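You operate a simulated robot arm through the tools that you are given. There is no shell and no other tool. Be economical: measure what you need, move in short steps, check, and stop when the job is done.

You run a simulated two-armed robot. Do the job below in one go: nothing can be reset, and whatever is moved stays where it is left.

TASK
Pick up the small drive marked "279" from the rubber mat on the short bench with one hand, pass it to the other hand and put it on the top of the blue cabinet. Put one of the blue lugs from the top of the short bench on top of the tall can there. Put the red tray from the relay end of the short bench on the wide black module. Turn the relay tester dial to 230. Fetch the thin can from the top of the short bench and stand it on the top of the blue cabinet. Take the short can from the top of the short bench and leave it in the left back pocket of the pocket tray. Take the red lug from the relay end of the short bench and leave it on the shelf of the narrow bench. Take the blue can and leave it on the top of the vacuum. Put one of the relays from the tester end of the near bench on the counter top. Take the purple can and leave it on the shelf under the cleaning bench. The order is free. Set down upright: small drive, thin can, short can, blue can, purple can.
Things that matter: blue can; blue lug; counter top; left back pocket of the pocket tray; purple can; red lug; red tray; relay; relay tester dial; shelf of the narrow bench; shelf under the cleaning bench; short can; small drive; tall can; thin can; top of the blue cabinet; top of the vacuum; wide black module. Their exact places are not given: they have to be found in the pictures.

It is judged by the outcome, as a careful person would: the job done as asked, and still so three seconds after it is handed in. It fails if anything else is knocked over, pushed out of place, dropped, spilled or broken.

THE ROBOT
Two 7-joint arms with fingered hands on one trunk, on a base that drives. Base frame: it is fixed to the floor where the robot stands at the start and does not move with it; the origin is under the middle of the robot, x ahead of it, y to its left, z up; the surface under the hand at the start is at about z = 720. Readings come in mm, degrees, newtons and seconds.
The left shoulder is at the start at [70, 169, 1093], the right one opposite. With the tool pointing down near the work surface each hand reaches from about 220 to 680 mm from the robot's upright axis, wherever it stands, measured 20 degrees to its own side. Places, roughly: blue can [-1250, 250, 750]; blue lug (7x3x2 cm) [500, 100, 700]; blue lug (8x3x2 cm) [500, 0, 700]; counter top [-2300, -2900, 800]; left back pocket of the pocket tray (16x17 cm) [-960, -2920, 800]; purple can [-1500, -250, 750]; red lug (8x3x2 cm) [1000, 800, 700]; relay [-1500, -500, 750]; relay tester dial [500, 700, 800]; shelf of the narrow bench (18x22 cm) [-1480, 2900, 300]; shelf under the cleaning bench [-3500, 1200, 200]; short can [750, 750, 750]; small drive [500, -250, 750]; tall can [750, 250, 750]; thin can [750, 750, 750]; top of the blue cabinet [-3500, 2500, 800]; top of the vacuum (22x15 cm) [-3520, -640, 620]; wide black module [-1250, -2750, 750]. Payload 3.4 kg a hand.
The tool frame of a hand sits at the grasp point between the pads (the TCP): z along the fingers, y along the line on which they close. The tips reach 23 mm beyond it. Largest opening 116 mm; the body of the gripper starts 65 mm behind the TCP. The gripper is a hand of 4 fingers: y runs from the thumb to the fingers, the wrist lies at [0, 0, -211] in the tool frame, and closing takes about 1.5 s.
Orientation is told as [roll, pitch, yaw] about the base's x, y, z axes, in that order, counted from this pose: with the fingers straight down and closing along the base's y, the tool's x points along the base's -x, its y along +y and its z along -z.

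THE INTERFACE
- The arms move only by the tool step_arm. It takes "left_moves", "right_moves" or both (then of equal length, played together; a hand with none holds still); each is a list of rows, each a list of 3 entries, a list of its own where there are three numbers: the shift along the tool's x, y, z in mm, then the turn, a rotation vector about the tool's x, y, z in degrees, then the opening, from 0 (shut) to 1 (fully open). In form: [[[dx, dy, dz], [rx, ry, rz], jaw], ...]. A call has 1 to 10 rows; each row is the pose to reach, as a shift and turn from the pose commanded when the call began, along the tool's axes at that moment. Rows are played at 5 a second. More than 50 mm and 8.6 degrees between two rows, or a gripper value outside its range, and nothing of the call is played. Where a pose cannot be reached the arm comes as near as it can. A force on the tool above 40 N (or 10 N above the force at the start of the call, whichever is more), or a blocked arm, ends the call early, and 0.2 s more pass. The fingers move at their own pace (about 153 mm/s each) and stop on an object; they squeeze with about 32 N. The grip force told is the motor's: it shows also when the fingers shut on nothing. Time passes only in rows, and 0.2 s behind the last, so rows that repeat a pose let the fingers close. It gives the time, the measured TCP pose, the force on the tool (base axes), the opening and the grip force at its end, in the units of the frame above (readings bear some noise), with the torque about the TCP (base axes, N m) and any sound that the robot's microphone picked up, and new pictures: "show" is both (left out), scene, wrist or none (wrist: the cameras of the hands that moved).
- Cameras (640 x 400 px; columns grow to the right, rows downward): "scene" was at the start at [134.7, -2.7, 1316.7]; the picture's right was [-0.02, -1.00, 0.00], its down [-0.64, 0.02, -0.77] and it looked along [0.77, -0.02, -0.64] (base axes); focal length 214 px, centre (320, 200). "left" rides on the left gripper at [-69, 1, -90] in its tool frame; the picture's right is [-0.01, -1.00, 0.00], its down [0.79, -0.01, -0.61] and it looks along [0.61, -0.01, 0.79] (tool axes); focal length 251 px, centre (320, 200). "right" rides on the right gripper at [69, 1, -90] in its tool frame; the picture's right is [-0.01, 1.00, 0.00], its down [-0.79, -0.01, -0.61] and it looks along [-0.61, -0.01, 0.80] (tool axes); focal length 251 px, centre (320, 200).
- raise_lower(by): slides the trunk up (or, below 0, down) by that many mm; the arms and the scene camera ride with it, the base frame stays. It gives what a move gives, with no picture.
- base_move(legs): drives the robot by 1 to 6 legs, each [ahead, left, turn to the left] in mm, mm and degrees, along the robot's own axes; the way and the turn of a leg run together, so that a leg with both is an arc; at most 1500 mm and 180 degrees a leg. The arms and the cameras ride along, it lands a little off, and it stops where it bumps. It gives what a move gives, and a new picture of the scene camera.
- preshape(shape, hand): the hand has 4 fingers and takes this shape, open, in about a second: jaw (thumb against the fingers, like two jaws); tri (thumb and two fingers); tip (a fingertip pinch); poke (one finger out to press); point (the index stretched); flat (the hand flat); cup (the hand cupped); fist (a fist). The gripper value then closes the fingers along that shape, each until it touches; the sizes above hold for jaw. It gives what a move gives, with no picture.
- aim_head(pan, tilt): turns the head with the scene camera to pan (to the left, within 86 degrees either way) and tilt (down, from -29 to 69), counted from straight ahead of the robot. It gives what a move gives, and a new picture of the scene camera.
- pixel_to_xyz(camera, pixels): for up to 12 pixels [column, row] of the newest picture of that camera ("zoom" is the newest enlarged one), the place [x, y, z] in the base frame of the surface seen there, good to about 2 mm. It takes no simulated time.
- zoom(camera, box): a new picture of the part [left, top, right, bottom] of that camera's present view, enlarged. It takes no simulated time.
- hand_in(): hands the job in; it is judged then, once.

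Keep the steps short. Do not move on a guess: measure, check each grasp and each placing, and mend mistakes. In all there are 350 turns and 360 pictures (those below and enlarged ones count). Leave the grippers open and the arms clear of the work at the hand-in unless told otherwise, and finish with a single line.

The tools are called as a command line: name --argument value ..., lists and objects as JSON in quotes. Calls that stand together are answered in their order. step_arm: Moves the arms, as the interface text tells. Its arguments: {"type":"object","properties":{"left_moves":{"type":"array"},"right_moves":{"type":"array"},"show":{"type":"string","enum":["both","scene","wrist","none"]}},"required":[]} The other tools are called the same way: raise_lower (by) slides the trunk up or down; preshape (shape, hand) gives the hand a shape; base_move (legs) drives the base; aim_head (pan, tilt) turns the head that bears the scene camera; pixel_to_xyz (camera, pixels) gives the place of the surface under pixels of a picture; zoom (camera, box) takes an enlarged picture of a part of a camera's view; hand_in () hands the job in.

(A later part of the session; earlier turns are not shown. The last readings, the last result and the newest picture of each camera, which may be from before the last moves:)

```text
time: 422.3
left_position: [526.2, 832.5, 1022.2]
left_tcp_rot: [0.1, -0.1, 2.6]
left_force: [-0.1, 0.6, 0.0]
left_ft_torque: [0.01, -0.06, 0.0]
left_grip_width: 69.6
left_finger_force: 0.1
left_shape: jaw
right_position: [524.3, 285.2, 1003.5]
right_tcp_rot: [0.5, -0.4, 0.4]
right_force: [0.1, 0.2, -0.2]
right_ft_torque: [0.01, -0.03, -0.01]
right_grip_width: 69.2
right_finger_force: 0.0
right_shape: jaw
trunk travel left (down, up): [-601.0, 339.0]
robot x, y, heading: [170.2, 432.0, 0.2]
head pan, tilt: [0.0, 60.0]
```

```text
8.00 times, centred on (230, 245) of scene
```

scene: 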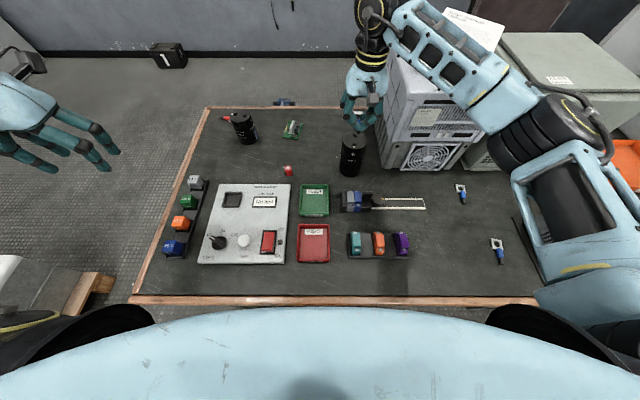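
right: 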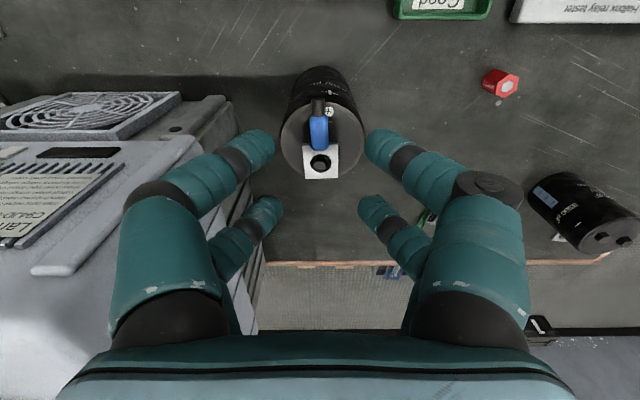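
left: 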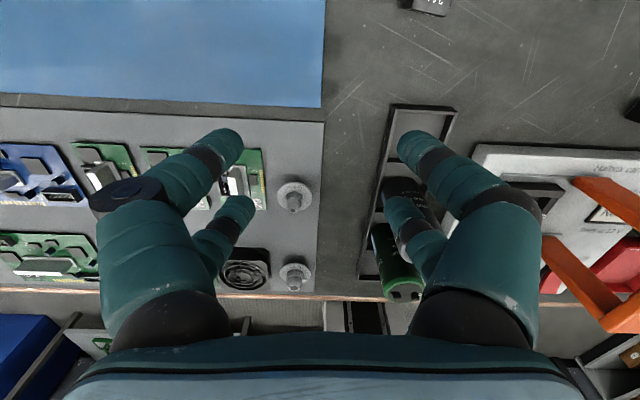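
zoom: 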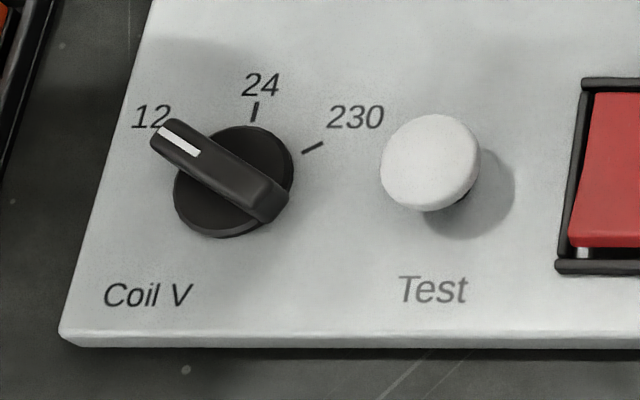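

pixel_to_xyz --camera "zoom" --pixels '[[165, 135], [270, 205], [220, 170], [255, 112], [313, 147], [205, 225], [280, 150], [185, 180], [230, 232], [430, 165], [160, 145], [400, 240]]'

```text
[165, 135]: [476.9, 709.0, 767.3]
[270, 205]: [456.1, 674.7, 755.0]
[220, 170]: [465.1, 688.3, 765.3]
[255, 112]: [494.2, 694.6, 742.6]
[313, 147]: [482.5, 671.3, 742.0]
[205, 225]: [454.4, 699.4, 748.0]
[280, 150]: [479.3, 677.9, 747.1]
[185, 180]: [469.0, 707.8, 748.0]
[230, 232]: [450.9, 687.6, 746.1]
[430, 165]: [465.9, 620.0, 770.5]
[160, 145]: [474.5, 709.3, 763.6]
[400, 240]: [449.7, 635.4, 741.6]
```

Dial center ≈(465,690); bar at ≈+55°, 230 mark at ≈−46°. Bring the left hand above with yaw 56°.

step_arm --left_moves '[[[9, -18, 0], [0, 0, -6.7], 0.4], [[18, -36, 5], [0, 0, -13.4], 0.4], [[27, -54, 10], [0, 0, -20], 0.4], [[36, -72, 20], [0, 0, -26.7], 0.4], [[45, -90, 35], [0, 0, -33.4], 0.4], [[54, -108, 55], [0, 0, -40], 0.4], [[63, -126, 80], [0, 0, -46.7], 0.4], [[68, -140, 110], [0, 0, -53.4], 0.4]]' --show "wrist"

```text
time: 424.1
left_position: [459.8, 725.8, 923.8]
left_tcp_rot: [-0.4, 0.8, 55.6]
left_force: [0.6, 0.1, -0.8]
left_ft_torque: [-0.02, -0.02, 0.01]
left_grip_width: 46.4
left_finger_force: 0.1
left_shape: jaw
left hand out of reach, approached as far as the arm can: row 8
right_position: [525.0, 289.0, 1004.1]
right_tcp_rot: [0.2, -0.3, 0.3]
right_force: [-0.1, 0.0, -0.1]
right_ft_torque: [0.0, 0.02, -0.02]
right_grip_width: 69.0
right_finger_force: 0.0
right_shape: jaw
trunk travel left (down, up): [-601.0, 339.0]
robot x, y, heading: [167.1, 426.4, 0.1]
head pan, tilt: [0.0, 60.0]
```

left: 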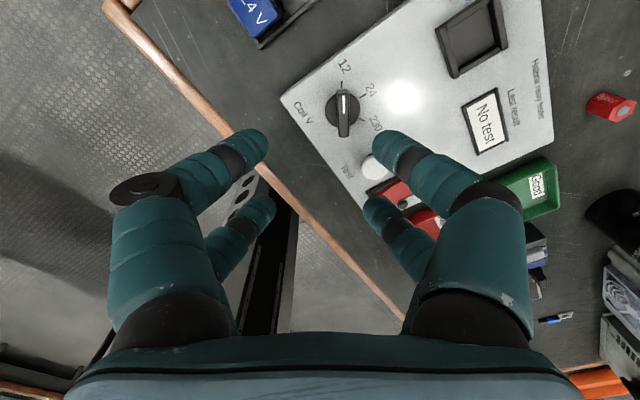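

base_move --legs '[[5, -36, 0]]'

step_arm --left_moves '[[[0, 0, 20], [0, 0, 0], 0.4], [[0, 0, 50], [0, 0, 0], 0.4]]' --show "wrist"

```text
time: 425.0
left_position: [466.2, 689.3, 924.3]
left_tcp_rot: [-0.3, 0.7, 55.6]
left_force: [-0.9, 0.4, -0.6]
left_ft_torque: [0.0, 0.03, 0.04]
left_grip_width: 46.5
left_finger_force: 0.1
left_shape: jaw
right_position: [530.1, 252.2, 1004.3]
right_tcp_rot: [0.3, -0.4, 0.4]
right_force: [-0.8, 0.4, 0.5]
right_ft_torque: [0.0, -0.02, 0.03]
right_grip_width: 69.2
right_finger_force: 0.1
right_shape: jaw
trunk travel left (down, up): [-601.0, 339.0]
robot x, y, heading: [172.0, 390.6, 0.2]
head pan, tilt: [0.0, 60.0]
```

scene: 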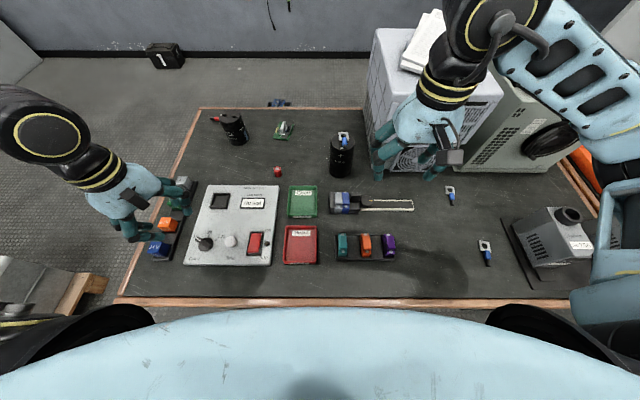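

```text
time: 425.6
left_position: [464.9, 704.2, 885.2]
left_tcp_rot: [-0.4, 1.0, 55.4]
left_force: [-0.1, 0.3, -0.1]
left_ft_torque: [-0.01, -0.02, -0.03]
left_grip_width: 46.6
left_finger_force: 0.0
left_shape: jaw
left hand out of reach, approached as far as the arm can: row 1, 2
right_position: [530.9, 250.5, 1003.2]
right_tcp_rot: [0.4, -0.3, 0.5]
right_force: [0.3, -0.5, 0.8]
right_ft_torque: [0.02, 0.02, 0.01]
right_grip_width: 69.0
right_finger_force: 0.1
right_shape: jaw
trunk travel left (down, up): [-601.0, 339.0]
robot x, y, heading: [168.6, 393.0, 0.4]
head pan, tilt: [0.0, 60.0]
```

left: 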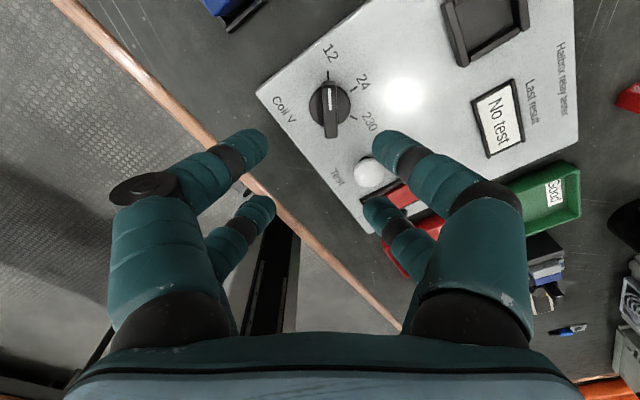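

The left wrist is limited at this yaw. Turning the robot +40° puts the needed yaw range (56→−46) in the middle of the left hand's range.

step_arm --left_moves '[[[0, 0, -30], [0, 0, 0], 0.4], [[0, 0, -70], [0, 0, 0], 0.4], [[0, 0, -100], [0, 0, 0], 0.4]]' --show "none"

base_move --legs '[[0, 0, 40]]'

```text
time: 426.4
left_position: [466.6, 702.9, 986.6]
left_tcp_rot: [-0.2, 0.6, 55.6]
left_force: [-1.2, -0.2, -0.3]
left_ft_torque: [-0.03, 0.0, 0.02]
left_grip_width: 46.4
left_finger_force: 0.1
left_shape: jaw
right_position: [530.2, 250.0, 1004.1]
right_tcp_rot: [0.5, -0.3, 0.6]
right_force: [-0.8, 0.1, 0.3]
right_ft_torque: [0.01, -0.02, 0.05]
right_grip_width: 69.2
right_finger_force: 0.0
right_shape: jaw
trunk travel left (down, up): [-601.0, 339.0]
robot x, y, heading: [173.9, 390.1, 0.3]
head pan, tilt: [0.0, 60.0]
```

```text
time: 428.7
left_position: [191.2, 819.5, 985.8]
left_tcp_rot: [-0.3, 0.6, 96.4]
left_force: [-0.4, -0.3, 1.1]
left_ft_torque: [0.0, 0.0, -0.02]
left_grip_width: 46.5
left_finger_force: 0.0
left_shape: jaw
right_position: [535.4, 518.1, 1004.6]
right_tcp_rot: [0.4, -0.3, 41.3]
right_force: [-0.2, -0.3, -1.1]
right_ft_torque: [-0.02, -0.01, 0.02]
right_grip_width: 69.2
right_finger_force: 0.0
right_shape: jaw
trunk travel left (down, up): [-601.0, 339.0]
robot x, y, heading: [176.0, 395.7, 40.9]
head pan, tilt: [0.0, 60.0]
```

scene: 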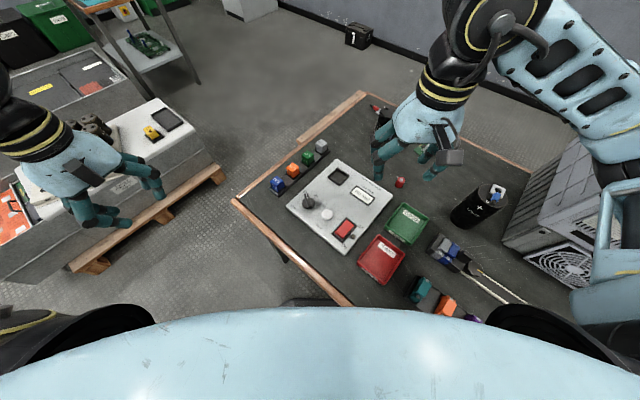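

step_arm --left_moves '[[[20, -32, 0], [0, 0, 5], 0.4], [[40, -65, 0], [0, 0, 10], 0.4], [[60, -97, 0], [0, 0, 15], 0.4], [[80, -129, 0], [0, 0, 20], 0.4], [[100, -161, 0], [0, 0, 25], 0.4], [[120, -194, 0], [0, 0, 30], 0.4], [[140, -226, 0], [0, 0, 35], 0.4], [[159, -258, 10], [0, 0, 40.4], 0.4], [[159, -258, 50], [0, 0, 40.4], 0.4]]' --right_moves '[[[15, -12, 0], [0, 0, 0], 0.6], [[30, -25, 0], [0, 0, 0], 0.6], [[45, -37, 0], [0, 0, 0], 0.6], [[60, -50, 0], [0, 0, 0], 0.6], [[75, -62, 0], [0, 0, 0], 0.6], [[90, -75, 0], [0, 0, 0], 0.6], [[100, -80, 0], [0, 0, 0], 0.6], [[100, -80, 0], [0, 0, 0], 0.6], [[100, -80, 0], [0, 0, 0], 0.6]]' --show "wrist"

```text
time: 430.7
left_position: [432.2, 741.2, 949.0]
left_tcp_rot: [-0.9, 0.4, 55.8]
left_force: [1.3, 0.0, -0.1]
left_ft_torque: [-0.01, 0.0, -0.01]
left_grip_width: 46.2
left_finger_force: 0.1
left_shape: jaw
left hand out of reach, approached as far as the arm can: row 4, 5, 6, 7, 8, 9
right_position: [522.3, 400.5, 1011.6]
right_tcp_rot: [0.3, -0.2, 41.3]
right_force: [-0.3, 0.5, -0.8]
right_ft_torque: [0.01, -0.03, 0.02]
right_grip_width: 69.1
right_finger_force: 0.0
right_shape: jaw
right hand out of reach, approached as far as the arm can: row 6, 7, 8, 9
trunk travel left (down, up): [-601.0, 339.0]
robot x, y, heading: [172.6, 393.2, 41.0]
head pan, tilt: [0.0, 60.0]
```

right: 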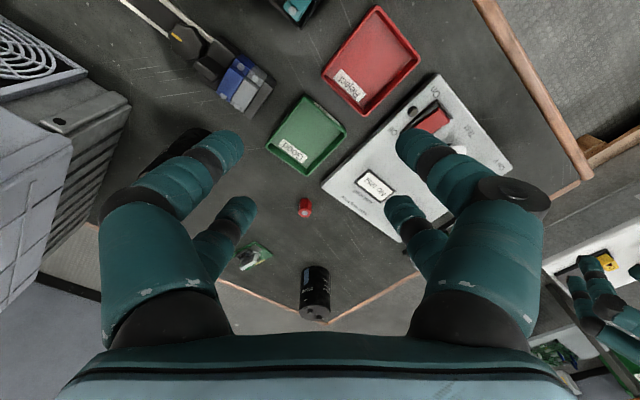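
left: 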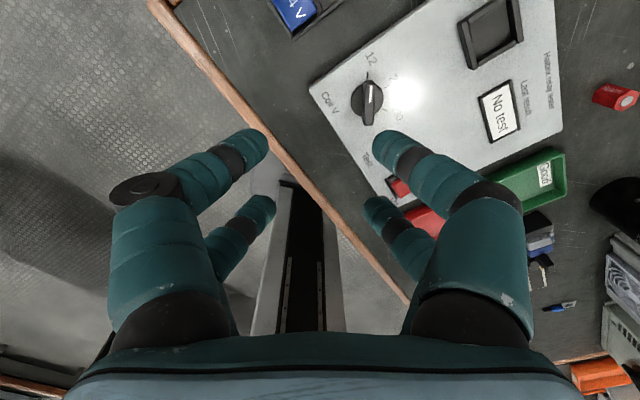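

The left hand can't come further inward; shift the base instead by (33,−51).

base_move --legs '[[-8, -62, 0]]'

step_arm --left_moves '[[[0, 0, 40], [0, 0, 0], 0.4], [[0, 0, 80], [0, 0, 0], 0.4]]' --show "wrist"

```text
time: 431.7
left_position: [466.5, 688.1, 950.3]
left_tcp_rot: [-1.0, 0.3, 55.9]
left_force: [0.3, 0.2, 0.0]
left_ft_torque: [0.0, 0.0, 0.0]
left_grip_width: 46.6
left_finger_force: 0.0
left_shape: jaw
right_position: [557.9, 348.7, 1011.3]
right_tcp_rot: [0.4, -0.2, 41.4]
right_force: [-0.7, -0.5, 0.2]
right_ft_torque: [0.04, 0.0, -0.01]
right_grip_width: 69.2
right_finger_force: 0.1
right_shape: jaw
trunk travel left (down, up): [-601.0, 339.0]
robot x, y, heading: [209.0, 341.6, 40.9]
head pan, tilt: [0.0, 60.0]
```

scene: 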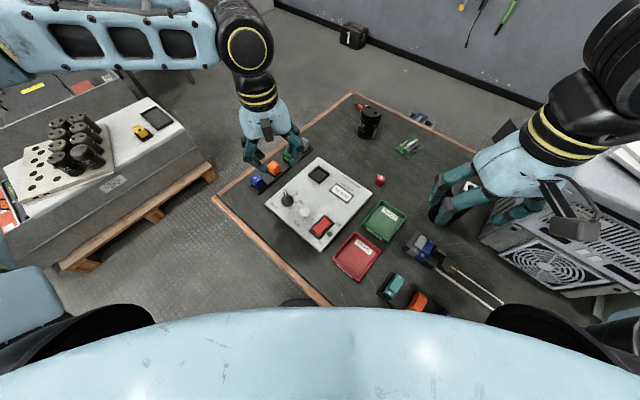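

```text
time: 432.3
left_position: [463.6, 699.9, 875.4]
left_tcp_rot: [-0.9, 0.6, 55.7]
left_force: [-0.1, -0.4, 0.0]
left_ft_torque: [0.03, 0.0, -0.02]
left_grip_width: 46.6
left_finger_force: 0.1
left_shape: jaw
left hand out of reach, approached as far as the arm can: row 1, 2
right_position: [558.7, 347.4, 1012.3]
right_tcp_rot: [0.3, -0.2, 41.4]
right_force: [0.3, -0.4, 0.2]
right_ft_torque: [-0.01, -0.05, -0.03]
right_grip_width: 69.3
right_finger_force: 0.0
right_shape: jaw
trunk travel left (down, up): [-601.0, 339.0]
robot x, y, heading: [206.7, 338.5, 41.0]
head pan, tilt: [0.0, 60.0]
```

left: 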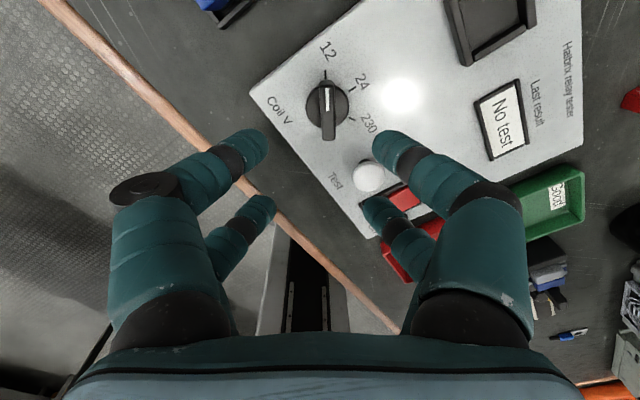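

step_arm --left_moves '[[[-8, 30, 10], [0, 0, 0], 0.4], [[-15, 58, 30], [0, 0, 0], 0.4], [[-15, 58, 65], [0, 0, 0], 0.4]]' --show "none"

```text
time: 433.1
left_position: [423.8, 742.8, 805.5]
left_tcp_rot: [-0.8, 0.5, 55.9]
left_force: [-0.1, 0.0, 0.4]
left_ft_torque: [0.0, 0.0, 0.03]
left_grip_width: 46.7
left_finger_force: 0.0
left_shape: jaw
right_position: [559.0, 348.0, 1009.9]
right_tcp_rot: [0.5, -0.2, 41.4]
right_force: [0.2, -0.9, -0.3]
right_ft_torque: [-0.04, 0.0, -0.04]
right_grip_width: 69.3
right_finger_force: 0.0
right_shape: jaw
trunk travel left (down, up): [-601.0, 339.0]
robot x, y, heading: [207.2, 341.3, 41.3]
head pan, tilt: [0.0, 60.0]
```

base_move --legs '[[-4, -67, 0]]'

step_arm --left_moves '[[[0, 0, 3], [0, 0, 0], 0.35]]' --show "wrist"

```text
time: 434.1
left_position: [465.7, 689.3, 806.4]
left_tcp_rot: [-0.8, 0.4, 55.9]
left_force: [-0.2, -0.3, 1.2]
left_ft_torque: [-0.01, 0.03, -0.01]
left_grip_width: 46.5
left_finger_force: 0.1
left_shape: jaw
right_position: [598.8, 295.3, 1010.3]
right_tcp_rot: [0.5, -0.2, 41.4]
right_force: [-0.7, 0.6, -0.2]
right_ft_torque: [0.0, 0.02, -0.01]
right_grip_width: 69.1
right_finger_force: 0.1
right_shape: jaw
trunk travel left (down, up): [-601.0, 339.0]
robot x, y, heading: [249.3, 284.3, 41.2]
head pan, tilt: [0.0, 60.0]
```

scene: 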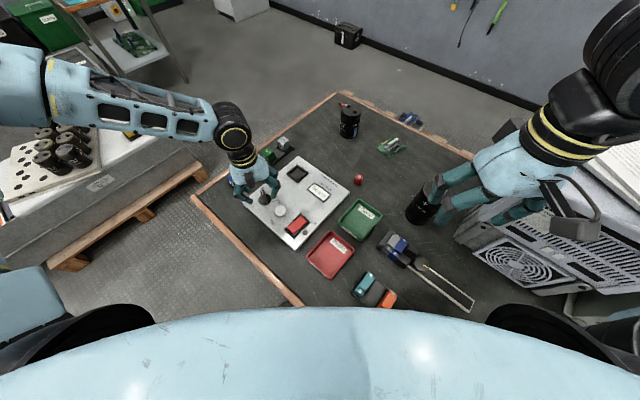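

```text
time: 434.5
left_position: [465.1, 689.3, 802.7]
left_tcp_rot: [-0.9, 0.4, 56.0]
left_force: [0.6, 0.8, 0.0]
left_ft_torque: [0.0, -0.01, 0.02]
left_grip_width: 41.2
left_finger_force: 0.0
left_shape: jaw
right_position: [598.4, 296.0, 1012.2]
right_tcp_rot: [0.3, -0.2, 41.4]
right_force: [0.1, 0.1, -0.2]
right_ft_torque: [-0.02, -0.04, 0.01]
right_grip_width: 69.1
right_finger_force: 0.1
right_shape: jaw
trunk travel left (down, up): [-601.0, 339.0]
robot x, y, heading: [250.7, 289.3, 41.2]
head pan, tilt: [0.0, 60.0]
```

left: 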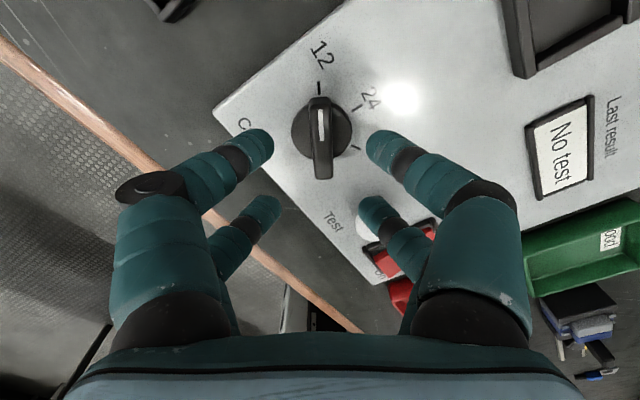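

pixel_to_xyz --camera "left" --pixels '[[320, 103], [322, 170], [296, 130], [350, 130], [319, 88], [358, 106], [357, 148], [375, 230]]'

```text
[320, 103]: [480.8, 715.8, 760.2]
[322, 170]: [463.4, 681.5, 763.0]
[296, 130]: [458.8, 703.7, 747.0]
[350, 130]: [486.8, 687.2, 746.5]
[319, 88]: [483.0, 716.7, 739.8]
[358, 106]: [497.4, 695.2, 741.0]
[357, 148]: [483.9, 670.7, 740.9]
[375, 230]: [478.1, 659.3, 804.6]
```

Dial center (471.5,693.5); bar at 63°, 230 mark at −61.5°: turn −125°. Align, descend to tips z≈751, close on the bar.

step_arm --left_moves '[[[-4, -2, 0], [0, 0, -4], 0.28], [[-7, -3, 0], [0, 0, -7], 0.28], [[-7, -3, 12], [0, 0, -7], 0.28], [[-7, -3, 22], [0, 0, -7], 0.28], [[-7, -3, 28], [0, 0, -7], 0.28]]' --show "wrist"

```text
time: 435.7
left_position: [471.6, 700.7, 778.0]
left_tcp_rot: [-0.9, 0.8, 62.8]
left_force: [0.0, 0.5, 0.7]
left_ft_torque: [-0.01, 0.01, 0.03]
left_grip_width: 32.9
left_finger_force: 0.1
left_shape: jaw
left hand out of reach, approached as far as the arm can: row 4, 5
right_position: [598.3, 294.4, 1010.7]
right_tcp_rot: [0.4, -0.1, 41.3]
right_force: [-0.1, -0.1, 0.0]
right_ft_torque: [0.01, 0.0, 0.01]
right_grip_width: 69.4
right_finger_force: 0.1
right_shape: jaw
trunk travel left (down, up): [-601.0, 339.0]
robot x, y, heading: [254.4, 289.3, 41.3]
head pan, tilt: [0.0, 60.0]
```

left: 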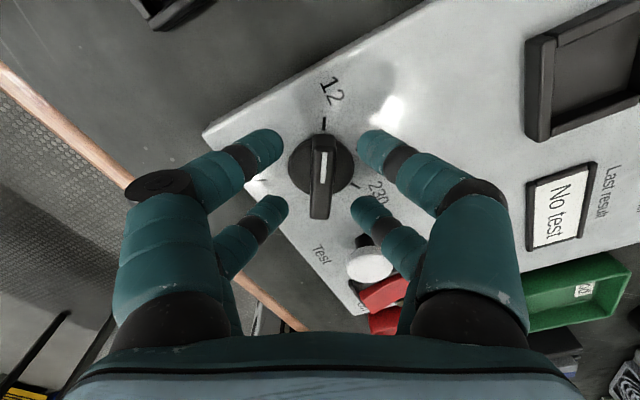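

base_move --legs '[[-5, -6, 0]]'

raise_lower --by -4

```text
time: 436.4
left_position: [470.7, 692.3, 778.5]
left_tcp_rot: [-0.9, 0.7, 62.8]
left_force: [0.0, 0.2, -0.3]
left_ft_torque: [-0.03, 0.01, 0.04]
left_grip_width: 32.7
left_finger_force: 0.0
left_shape: jaw
right_position: [598.8, 287.9, 1010.9]
right_tcp_rot: [0.4, -0.2, 41.4]
right_force: [0.2, -0.3, -0.5]
right_ft_torque: [-0.01, 0.0, 0.0]
right_grip_width: 69.1
right_finger_force: 0.0
right_shape: jaw
trunk travel left (down, up): [-601.0, 339.0]
robot x, y, heading: [250.8, 279.5, 41.3]
head pan, tilt: [0.0, 60.0]
```

scene: 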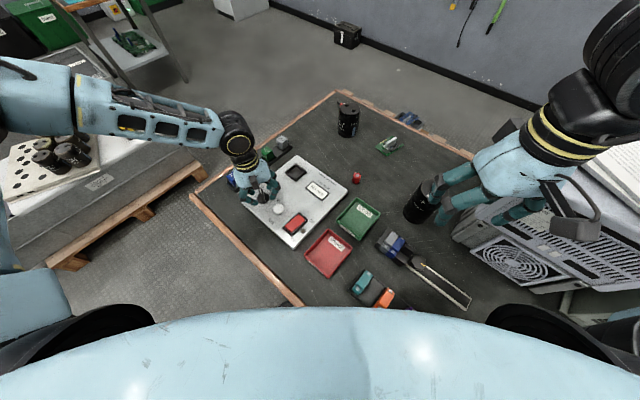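

```text
time: 436.9
left_position: [470.5, 690.8, 773.8]
left_tcp_rot: [-1.0, 0.7, 62.8]
left_force: [0.3, 0.3, -0.9]
left_ft_torque: [-0.04, 0.03, 0.04]
left_grip_width: 32.9
left_finger_force: 0.0
left_shape: jaw
right_position: [599.0, 287.6, 1007.8]
right_tcp_rot: [0.4, -0.2, 41.4]
right_force: [-0.1, 0.2, -0.1]
right_ft_torque: [-0.03, -0.02, 0.03]
right_grip_width: 68.7
right_finger_force: 0.0
right_shape: jaw
trunk travel left (down, up): [-597.0, 343.0]
robot x, y, heading: [248.4, 279.3, 40.9]
head pan, tilt: [0.0, 60.0]
```

Close on the bar, then turn.

step_arm --left_moves '[[[0, 0, 0], [0, 0, 0], 0.1], [[0, 0, 0], [0, 0, 0], 0], [[0, 0, 0], [0, 0, 0], 0], [[0, 0, 0], [0, 0, 0], 0], [[0, 0, 0], [0, 0, 0], 0]]' --show "wrist"

```text
time: 438.1
left_position: [469.5, 692.4, 773.8]
left_tcp_rot: [-1.0, 0.7, 62.8]
left_force: [-2.5, -0.7, -5.1]
left_ft_torque: [0.02, 0.06, -0.05]
left_grip_width: 5.5
left_finger_force: 32.1
left_shape: jaw
right_position: [598.3, 287.8, 1007.2]
right_tcp_rot: [0.4, -0.2, 41.3]
right_force: [-0.9, -0.2, -0.1]
right_ft_torque: [-0.03, 0.01, -0.05]
right_grip_width: 68.8
right_finger_force: 0.0
right_shape: jaw
trunk travel left (down, up): [-597.0, 343.0]
robot x, y, heading: [252.2, 281.3, 41.2]
head pan, tilt: [0.0, 60.0]
```

left: 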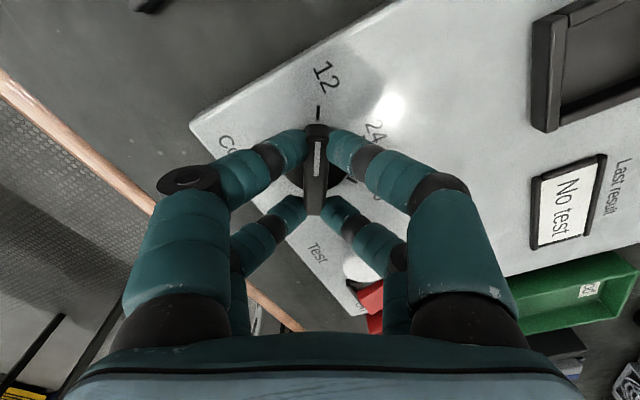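

step_arm --left_moves '[[[0, 0, 0], [0, 0, 8], 0], [[0, 0, 0], [0, 0, 16], 0], [[0, 0, 0], [0, 0, 24], 0], [[0, 0, 0], [0, 0, 32], 0], [[0, 0, 0], [0, 0, 40], 0]]' --show "wrist"

```text
time: 439.3
left_position: [469.6, 691.8, 775.0]
left_tcp_rot: [-1.1, 0.0, 22.7]
left_force: [-13.6, -1.8, -9.2]
left_ft_torque: [-0.06, 0.36, 0.05]
left_grip_width: 5.4
left_finger_force: 32.4
left_shape: jaw
right_position: [596.8, 287.7, 1008.4]
right_tcp_rot: [0.4, -0.3, 41.4]
right_force: [0.8, 0.1, -0.6]
right_ft_torque: [0.0, -0.01, 0.04]
right_grip_width: 69.2
right_finger_force: 0.1
right_shape: jaw
trunk travel left (down, up): [-597.0, 343.0]
robot x, y, heading: [250.8, 279.5, 41.0]
head pan, tilt: [0.0, 60.0]
```

left: 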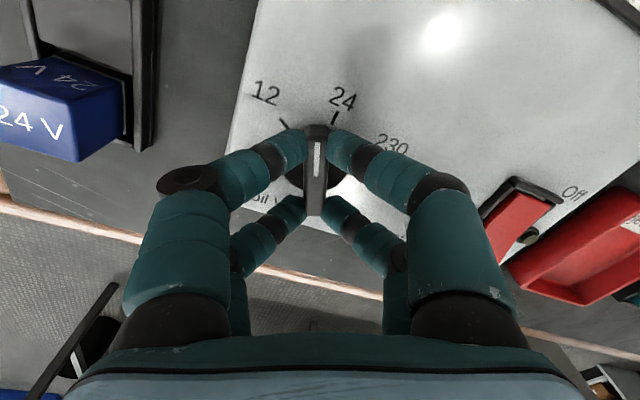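

step_arm --left_moves '[[[1, 0, 0], [0, 0, 8.5], 0], [[1, 0, 0], [0, 0, 17], 0], [[1, 0, 0], [0, 0, 25.5], 0], [[1, 0, 0], [0, 0, 34], 0], [[1, 0, 0], [0, 0, 42.5], 0]]' --show "none"

step_arm --left_moves '[[[0, 0, 0], [0, 0, 8.5], 0], [[0, 0, 0], [0, 0, 17], 0], [[0, 0, 0], [0, 0, 25.5], 0], [[0, 0, 0], [0, 0, 34], 0], [[0, 0, 0], [0, 0, 42], 0]]' --show "wrist"

```text
time: 440.5
left_position: [467.9, 691.9, 774.3]
left_tcp_rot: [-0.8, -0.9, -19.7]
left_force: [-21.5, 3.3, -10.8]
left_ft_torque: [0.13, 0.67, 0.07]
left_grip_width: 5.3
left_finger_force: 32.0
left_shape: jaw
right_position: [595.7, 289.0, 1008.6]
right_tcp_rot: [0.2, -0.3, 41.4]
right_force: [0.6, 0.1, -0.4]
right_ft_torque: [-0.01, 0.03, 0.03]
right_grip_width: 69.2
right_finger_force: 0.2
right_shape: jaw
trunk travel left (down, up): [-597.0, 343.0]
robot x, y, heading: [251.3, 276.0, 40.8]
head pan, tilt: [0.0, 60.0]
```

```text
time: 441.7
left_position: [467.9, 695.1, 775.0]
left_tcp_rot: [0.0, -1.4, -61.8]
left_force: [-19.4, 23.1, -5.2]
left_ft_torque: [0.6, 0.57, 0.58]
left_grip_width: 5.1
left_finger_force: 31.9
left_shape: jaw
right_position: [596.5, 291.9, 1008.9]
right_tcp_rot: [0.2, -0.2, 41.5]
right_force: [1.6, -0.6, -0.1]
right_ft_torque: [0.02, -0.02, 0.01]
right_grip_width: 69.0
right_finger_force: 0.1
right_shape: jaw
trunk travel left (down, up): [-597.0, 343.0]
robot x, y, heading: [252.9, 279.8, 41.5]
head pan, tilt: [0.0, 60.0]
```

left: 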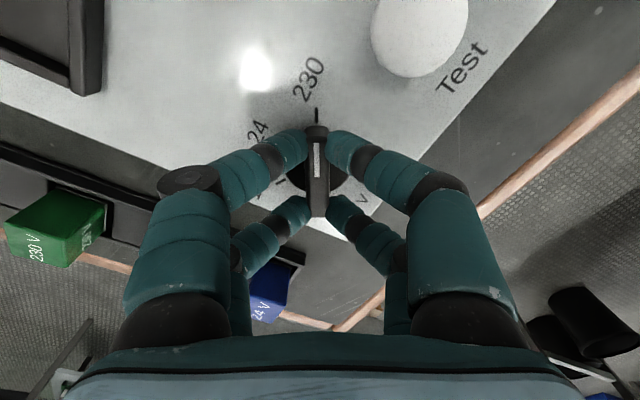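

Pointer is on 230. Release and rise, then check.

step_arm --left_moves '[[[0, 0, 0], [0, 0, 0], 0.15], [[0, 0, 0], [0, 0, 0], 0.28], [[0, 0, 0], [0, 0, 0], 0.28], [[0, 0, -30], [0, 0, 0], 0.28], [[0, 0, -75], [0, 0, 0], 0.28], [[0, 0, -120], [0, 0, 0], 0.3], [[0, 0, -160], [0, 0, 0], 0.3]]' --show "wrist"

zoom --camera "left" --box '[220, 20, 420, 170]'

```text
time: 443.3
left_position: [470.2, 693.6, 935.9]
left_tcp_rot: [-0.1, -1.0, -61.7]
left_force: [-0.2, 0.1, 0.8]
left_ft_torque: [0.04, 0.01, 0.01]
left_grip_width: 34.5
left_finger_force: 0.0
left_shape: jaw
right_position: [599.0, 286.5, 1007.8]
right_tcp_rot: [0.4, -0.2, 41.4]
right_force: [0.7, 0.6, -0.3]
right_ft_torque: [-0.01, 0.03, 0.02]
right_grip_width: 69.0
right_finger_force: 0.1
right_shape: jaw
trunk travel left (down, up): [-597.0, 343.0]
robot x, y, heading: [248.2, 275.2, 41.1]
head pan, tilt: [0.0, 60.0]
```

left: 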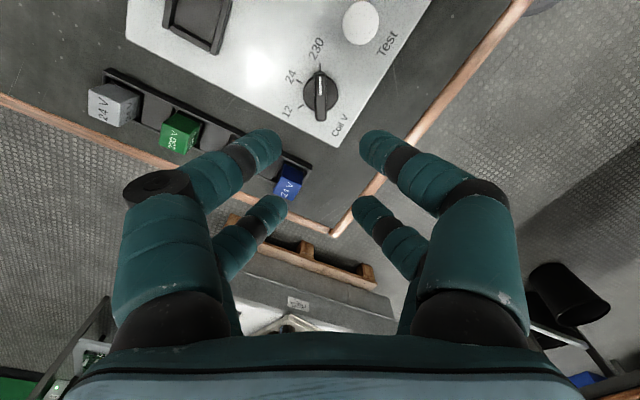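

```text
2.67 times, centred on (320, 95) of left
```

zoom: 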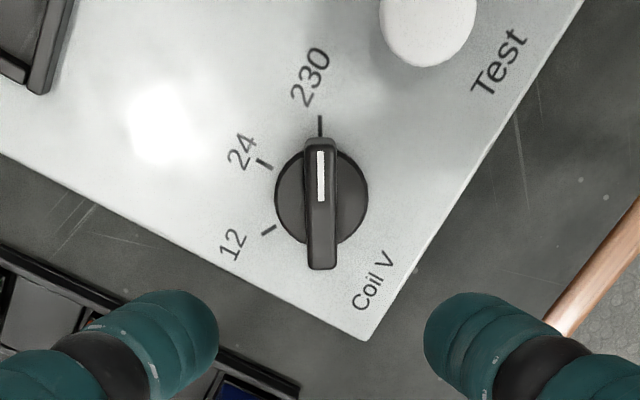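

Dial set. Now measure the red tray and the short can.

zoom --camera "scene" --box '[280, 85, 420, 295]'

aim_head --pan -10 --tilt 55

```text
1.90 times, centred on (350, 190) of scene
```

zoom: 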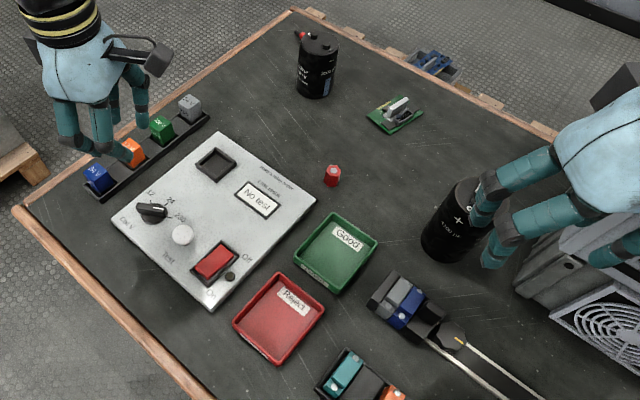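

```text
time: 444.1
left_position: [471.0, 695.1, 934.0]
left_tcp_rot: [-0.1, -1.1, -61.7]
left_force: [1.2, -0.1, 0.0]
left_ft_torque: [-0.03, 0.03, -0.03]
left_grip_width: 34.7
left_finger_force: 0.1
left_shape: jaw
right_position: [599.5, 287.6, 1007.6]
right_tcp_rot: [0.3, -0.2, 41.5]
right_force: [0.3, -0.2, -0.2]
right_ft_torque: [0.02, -0.03, 0.0]
right_grip_width: 69.1
right_finger_force: 0.0
right_shape: jaw
trunk travel left (down, up): [-597.0, 343.0]
robot x, y, heading: [252.1, 277.4, 41.4]
head pan, tilt: [-10.0, 55.0]
```

scene: 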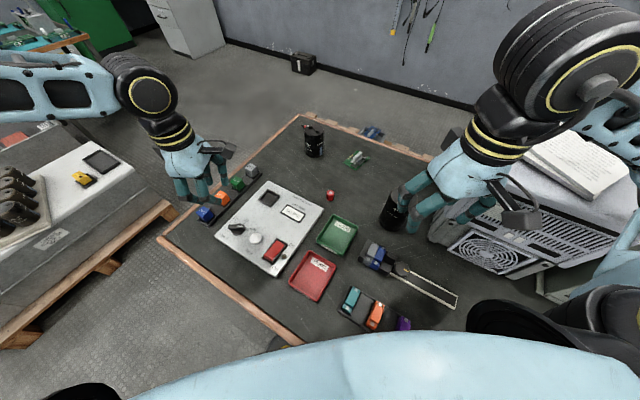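

zoom --camera "scene" --box '[270, 230, 360, 310]'

```text
5.00 times, centred on (315, 270) of scene
```

zoom: 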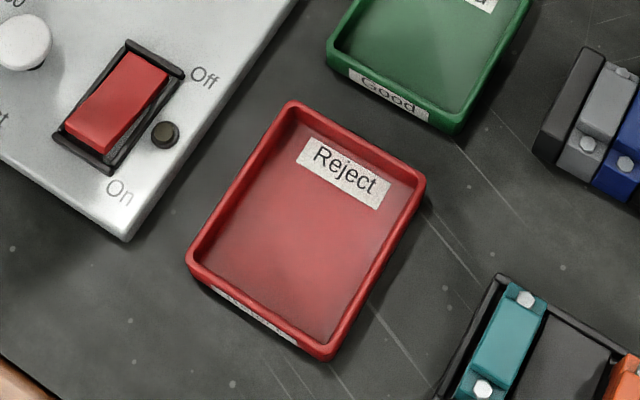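

pixel_to_xyz --camera "zoom" --pixels '[[290, 105], [420, 178], [325, 352], [190, 255], [305, 240], [355, 140], [375, 265], [240, 175], [255, 300], [360, 150], [370, 268], [390, 275]]'

```text
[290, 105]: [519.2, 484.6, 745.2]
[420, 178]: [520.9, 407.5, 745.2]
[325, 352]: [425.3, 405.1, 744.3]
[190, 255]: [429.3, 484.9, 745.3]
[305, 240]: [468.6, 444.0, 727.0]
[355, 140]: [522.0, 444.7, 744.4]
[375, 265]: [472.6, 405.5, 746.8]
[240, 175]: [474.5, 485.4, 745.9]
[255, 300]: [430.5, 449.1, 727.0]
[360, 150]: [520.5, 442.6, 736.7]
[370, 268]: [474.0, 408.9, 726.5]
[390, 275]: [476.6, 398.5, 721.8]
```

pixel_to_xyz --camera "zoom" --pixels '[[200, 150], [165, 200], [130, 238], [215, 170], [180, 225], [450, 128], [380, 105], [445, 140]]'

```text
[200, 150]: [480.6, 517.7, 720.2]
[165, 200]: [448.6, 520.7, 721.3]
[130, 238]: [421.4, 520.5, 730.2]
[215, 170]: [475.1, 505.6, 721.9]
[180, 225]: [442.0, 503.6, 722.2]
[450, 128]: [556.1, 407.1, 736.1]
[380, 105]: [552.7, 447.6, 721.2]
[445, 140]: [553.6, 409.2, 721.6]
```

Red tray: x 425–521, y 403–487, z 720–745 — graspable across its 84 mm width. I'll take it with the left hand; reposition the base.

base_move --legs '[[-130, 143, 0], [0, 0, -41.2]]'

step_arm --left_moves '[[[0, 0, 0], [0, 0, -8.5], 0.6], [[0, 0, 0], [0, 0, -17], 0.8], [[0, 0, 0], [0, 0, -25.5], 1], [[0, 0, 0], [0, 0, -34], 1], [[0, 0, 0], [0, 0, -42.5], 1], [[0, 0, 0], [0, 0, -51], 1], [[0, 0, 0], [0, 0, -59.5], 1], [[0, 0, 0], [0, 0, -68], 1], [[0, 0, 0], [0, 0, -76.5], 1], [[0, 0, 0], [0, 0, -85], 1]]' --show "none"

```text
time: 447.6
left_position: [503.6, 459.4, 935.2]
left_tcp_rot: [0.0, -1.2, -104.0]
left_force: [0.2, -1.1, 0.2]
left_ft_torque: [0.02, -0.02, -0.01]
left_grip_width: 34.5
left_finger_force: 0.1
left_shape: jaw
right_position: [324.1, 73.0, 1007.5]
right_tcp_rot: [0.5, -0.2, -0.9]
right_force: [0.0, 0.0, -0.2]
right_ft_torque: [-0.01, -0.01, -0.02]
right_grip_width: 69.0
right_finger_force: 0.1
right_shape: jaw
trunk travel left (down, up): [-597.0, 343.0]
robot x, y, heading: [58.0, 298.7, -0.9]
head pan, tilt: [-10.0, 55.0]
```

scene: 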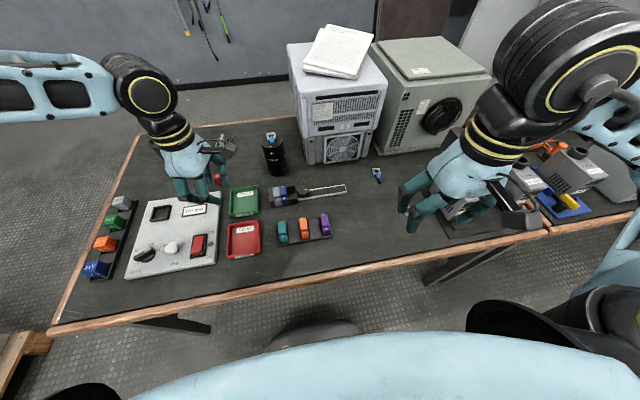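

```text
time: 449.8
left_position: [504.2, 460.1, 934.8]
left_tcp_rot: [-1.1, 0.0, -18.8]
left_force: [-0.1, -0.6, -0.2]
left_ft_torque: [0.02, 0.01, 0.0]
left_grip_width: 115.9
left_finger_force: 0.1
left_shape: jaw
right_position: [323.9, 72.4, 1007.1]
right_tcp_rot: [0.3, -0.2, -0.9]
right_force: [-0.3, -0.1, -0.6]
right_ft_torque: [0.02, -0.02, -0.01]
right_grip_width: 69.1
right_finger_force: 0.1
right_shape: jaw
trunk travel left (down, up): [-597.0, 343.0]
robot x, y, heading: [61.0, 302.9, -1.3]
head pan, tilt: [-10.0, 55.0]
```

step_arm --left_moves '[[[8, -8, 10], [0, 0, -6.5], 1], [[16, -16, 30], [0, 0, -13], 1], [[25, -24, 60], [0, 0, -18.8], 1], [[25, -24, 95], [0, 0, -18.8], 1]]' --show "wrist"

```text
time: 450.8
left_position: [473.0, 444.4, 840.7]
left_tcp_rot: [-1.1, 0.3, -0.2]
left_force: [0.4, 0.0, -0.6]
left_ft_torque: [0.0, -0.01, 0.03]
left_grip_width: 115.8
left_finger_force: 0.1
left_shape: jaw
right_position: [325.3, 73.4, 1007.2]
right_tcp_rot: [0.4, -0.2, -1.0]
right_force: [-0.2, 0.3, -0.2]
right_ft_torque: [-0.04, 0.02, -0.02]
right_grip_width: 69.1
right_finger_force: 0.1
right_shape: jaw
trunk travel left (down, up): [-597.0, 343.0]
robot x, y, heading: [60.1, 300.2, -1.0]
head pan, tilt: [-10.0, 55.0]
```

left: 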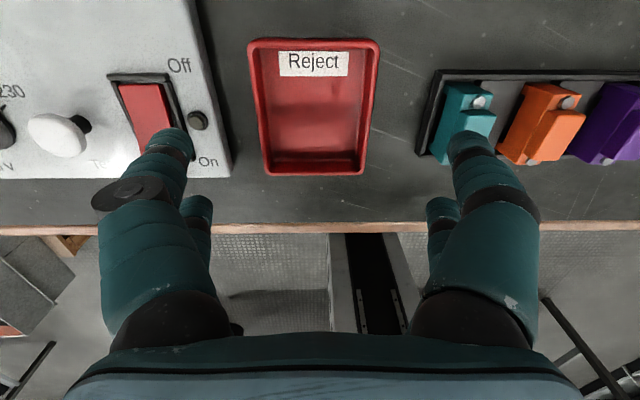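

step_arm --left_moves '[[[0, 0.5, 40], [0, 0, 0], 0.88], [[0, 0.5, 75], [0, 0, 0], 0.88], [[0, 0.5, 93], [0, 0, 0], 0.88], [[0, 0.5, 93], [0, 0, 0], 0.7], [[0, 0.5, 93], [0, 0, 0], 0.6], [[0, 0.5, 93], [0, 0, 0], 0.6], [[0, 0.5, 93], [0, 0, 0], 0.6]]' --show "wrist"

```text
time: 452.4
left_position: [467.0, 454.2, 757.5]
left_tcp_rot: [-1.2, 0.3, -0.2]
left_force: [-2.1, -0.2, -0.1]
left_ft_torque: [0.05, 0.01, 0.01]
left_grip_width: 82.0
left_finger_force: 31.5
left_shape: jaw
left hand out of reach, approached as far as the arm can: row 2, 3, 4, 5, 6, 7
right_position: [324.3, 73.9, 1007.6]
right_tcp_rot: [0.4, -0.2, -0.9]
right_force: [0.1, -0.4, 0.6]
right_ft_torque: [0.01, 0.02, 0.04]
right_grip_width: 69.3
right_finger_force: 0.0
right_shape: jaw
trunk travel left (down, up): [-597.0, 343.0]
robot x, y, heading: [58.1, 300.6, -1.0]
head pan, tilt: [-10.0, 55.0]
```

left: 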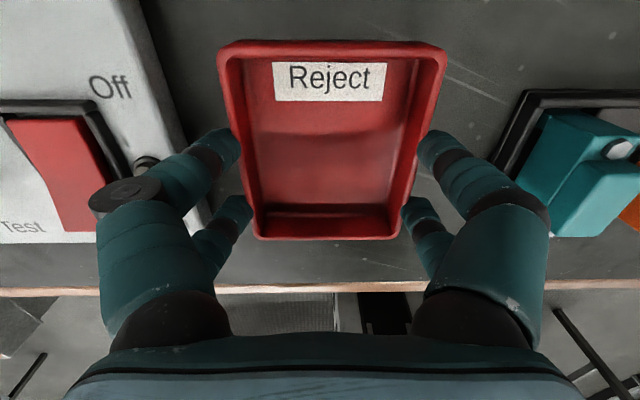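

Gripped (82 mm). Lift.

step_arm --left_moves '[[[0, 0, -30], [0, 0, 0], 0.6], [[0, 0, -70], [0, 0, 0], 0.6], [[0, 0, -115], [0, 0, 0], 0.6], [[0, 0, -160], [0, 0, 0], 0.6], [[0, 20, -200], [0, 0, 0], 0.6], [[0, 50, -235], [0, 0, 0], 0.6]]' --show "both"

```text
time: 453.8
left_position: [466.8, 506.9, 991.3]
left_tcp_rot: [-1.1, 0.3, -0.2]
left_force: [-0.9, -0.4, -2.6]
left_ft_torque: [0.01, 0.02, -0.01]
left_grip_width: 81.9
left_finger_force: 32.2
left_shape: jaw
right_position: [323.9, 74.6, 1007.9]
right_tcp_rot: [0.3, -0.3, -0.9]
right_force: [0.1, -0.4, 0.0]
right_ft_torque: [0.04, -0.05, -0.01]
right_grip_width: 69.3
right_finger_force: 0.1
right_shape: jaw
trunk travel left (down, up): [-597.0, 343.0]
robot x, y, heading: [60.2, 307.8, -1.2]
head pan, tilt: [-10.0, 55.0]
```

scene: 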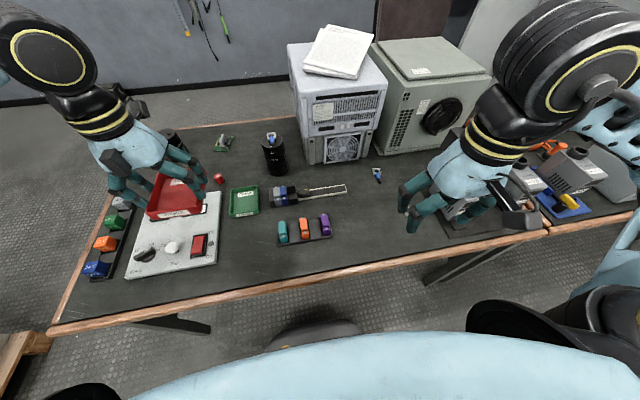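
left: 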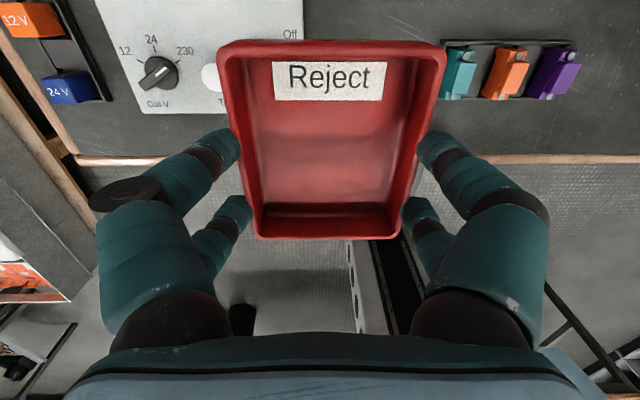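

base_move --legs '[[0, 0, 35.2], [280, 14, 0]]'

aim_head --pan 0 --tilt 45

```text
time: 457.5
left_position: [491.4, 881.4, 991.5]
left_tcp_rot: [-1.1, 0.3, 36.0]
left_force: [0.2, -0.1, -3.1]
left_ft_torque: [-0.01, 0.02, 0.01]
left_grip_width: 82.0
left_finger_force: 32.2
left_shape: jaw
right_position: [632.0, 448.0, 1006.4]
right_tcp_rot: [0.4, -0.2, 35.2]
right_force: [-0.1, 0.5, 0.1]
right_ft_torque: [-0.02, -0.01, -0.01]
right_grip_width: 69.0
right_finger_force: 0.0
right_shape: jaw
trunk travel left (down, up): [-597.0, 343.0]
robot x, y, heading: [283.5, 472.1, 35.1]
head pan, tilt: [-10.0, 55.0]
```

scene: 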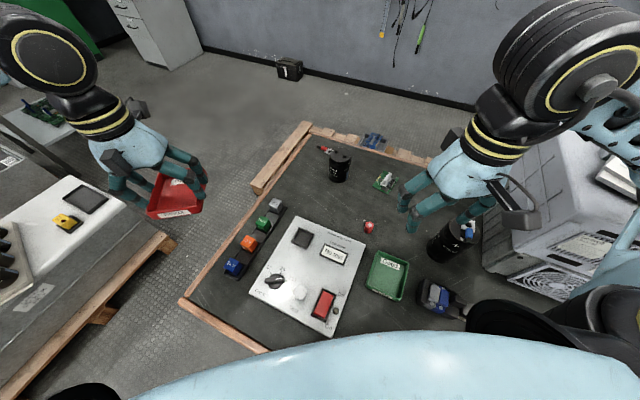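

```text
time: 458.2
left_position: [492.6, 881.8, 992.1]
left_tcp_rot: [-1.1, 0.4, 36.0]
left_force: [0.5, -0.1, -3.8]
left_ft_torque: [0.0, 0.04, -0.01]
left_grip_width: 81.8
left_finger_force: 31.9
left_shape: jaw
right_position: [632.5, 448.3, 1006.8]
right_tcp_rot: [0.4, -0.3, 35.4]
right_force: [-0.2, -0.6, -0.1]
right_ft_torque: [0.0, -0.02, -0.02]
right_grip_width: 68.9
right_finger_force: 0.1
right_shape: jaw
trunk travel left (down, up): [-597.0, 343.0]
robot x, y, heading: [284.6, 472.6, 35.0]
head pan, tilt: [0.0, 45.0]
```

scene: 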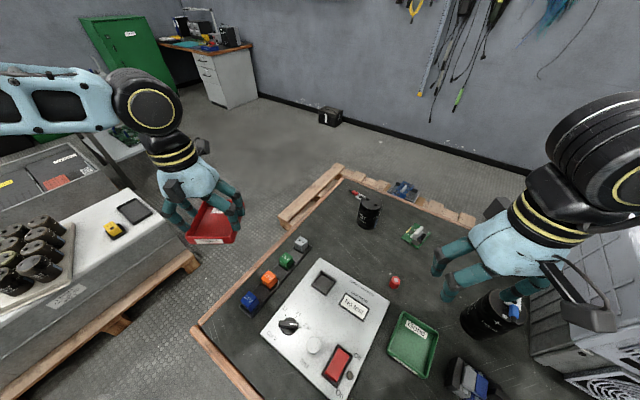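

pixel_to_xyz --camera "scene" --pixels '[[359, 206], [380, 206], [369, 201], [369, 211], [369, 206], [355, 193], [362, 196]]'

step_arm --right_moves '[[[-40, 7, 0], [0, 0, 0], 0.9], [[-80, 13, 0], [0, 0, 0], 0.9], [[-120, 20, 0], [0, 0, 0], 0.9], [[-160, 27, 0], [0, 0, 0], 0.9], [[-200, 33, 0], [0, 0, 0], 0.9], [[-240, 40, 20], [0, 0, 0], 0.9], [[-280, 47, 45], [0, 0, 0], 0.9], [[-315, 53, 70], [0, 0, 0], 0.9]]' --show "wrist"

```text
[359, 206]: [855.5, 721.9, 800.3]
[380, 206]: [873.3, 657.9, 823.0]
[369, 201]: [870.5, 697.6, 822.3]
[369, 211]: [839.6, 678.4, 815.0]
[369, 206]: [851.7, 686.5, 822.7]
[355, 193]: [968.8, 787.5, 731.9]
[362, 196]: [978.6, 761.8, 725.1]
```

```text
time: 460.0
left_position: [492.4, 883.6, 991.6]
left_tcp_rot: [-1.1, 0.4, 36.0]
left_force: [0.5, -0.6, -2.8]
left_ft_torque: [-0.02, 0.02, -0.04]
left_grip_width: 81.8
left_finger_force: 32.1
left_shape: jaw
right_position: [855.1, 677.1, 937.1]
right_tcp_rot: [0.3, -0.2, 35.5]
right_force: [-0.1, 0.4, -0.7]
right_ft_torque: [-0.01, 0.04, -0.01]
right_grip_width: 104.5
right_finger_force: 0.1
right_shape: jaw
trunk travel left (down, up): [-597.0, 343.0]
robot x, y, heading: [280.4, 477.6, 35.3]
head pan, tilt: [0.0, 45.0]
```

right: 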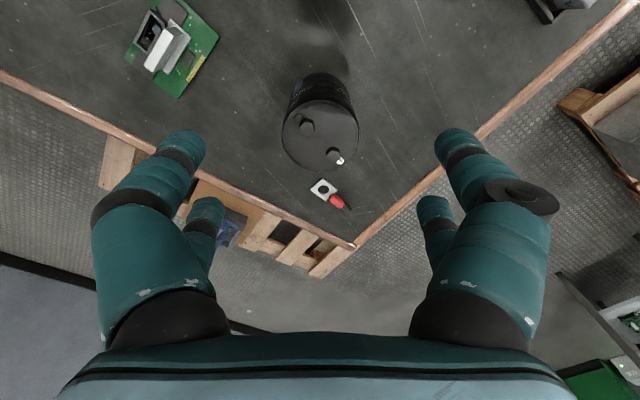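

pixel_to_xyz --camera "right" --pixels '[[284, 130], [357, 130], [320, 101], [320, 165], [320, 133], [323, 188], [338, 201]]'

```text
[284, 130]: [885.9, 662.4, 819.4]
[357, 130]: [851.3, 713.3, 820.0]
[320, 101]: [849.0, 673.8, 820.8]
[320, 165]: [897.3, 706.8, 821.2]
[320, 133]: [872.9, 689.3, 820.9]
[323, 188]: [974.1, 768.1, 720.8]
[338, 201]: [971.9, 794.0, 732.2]
```

Short can center (871,689), ⌀62. Center, descend, close.

step_arm --right_moves '[[[-10, 0, 40], [0, 0, 0], 0.85], [[-20, 0, 80], [0, 0, 0], 0.85], [[-20, 0, 120], [0, 0, 0], 0.85], [[-20, 0, 150], [0, 0, 0], 0.85], [[-20, 0, 150], [0, 0, 0], 0.5], [[-20, 0, 150], [0, 0, 0], 0.3], [[-20, 0, 150], [0, 0, 0], 0.3], [[-20, 0, 150], [0, 0, 0], 0.3]]' --show "wrist"

```text
time: 461.8
left_position: [492.6, 883.1, 992.0]
left_tcp_rot: [-1.2, 0.3, 36.1]
left_force: [-0.3, 0.7, -2.4]
left_ft_torque: [-0.01, 0.05, -0.03]
left_grip_width: 82.0
left_finger_force: 32.1
left_shape: jaw
right_position: [874.0, 686.7, 785.8]
right_tcp_rot: [0.4, -0.2, 35.2]
right_force: [-1.0, 1.9, -0.8]
right_ft_torque: [-0.01, 0.0, 0.04]
right_grip_width: 48.8
right_finger_force: 32.0
right_shape: jaw
trunk travel left (down, up): [-597.0, 343.0]
robot x, y, heading: [289.1, 476.4, 35.1]
head pan, tilt: [0.0, 45.0]
```

right: 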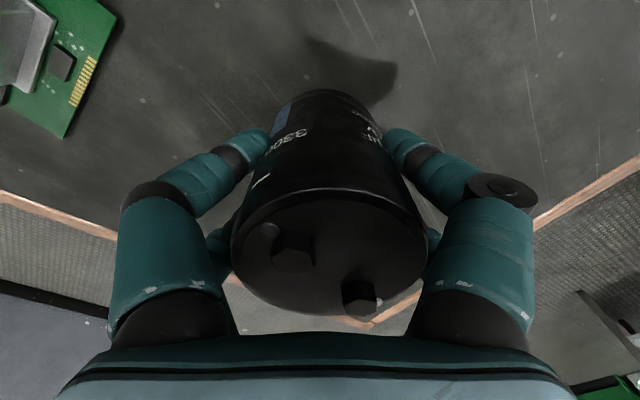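

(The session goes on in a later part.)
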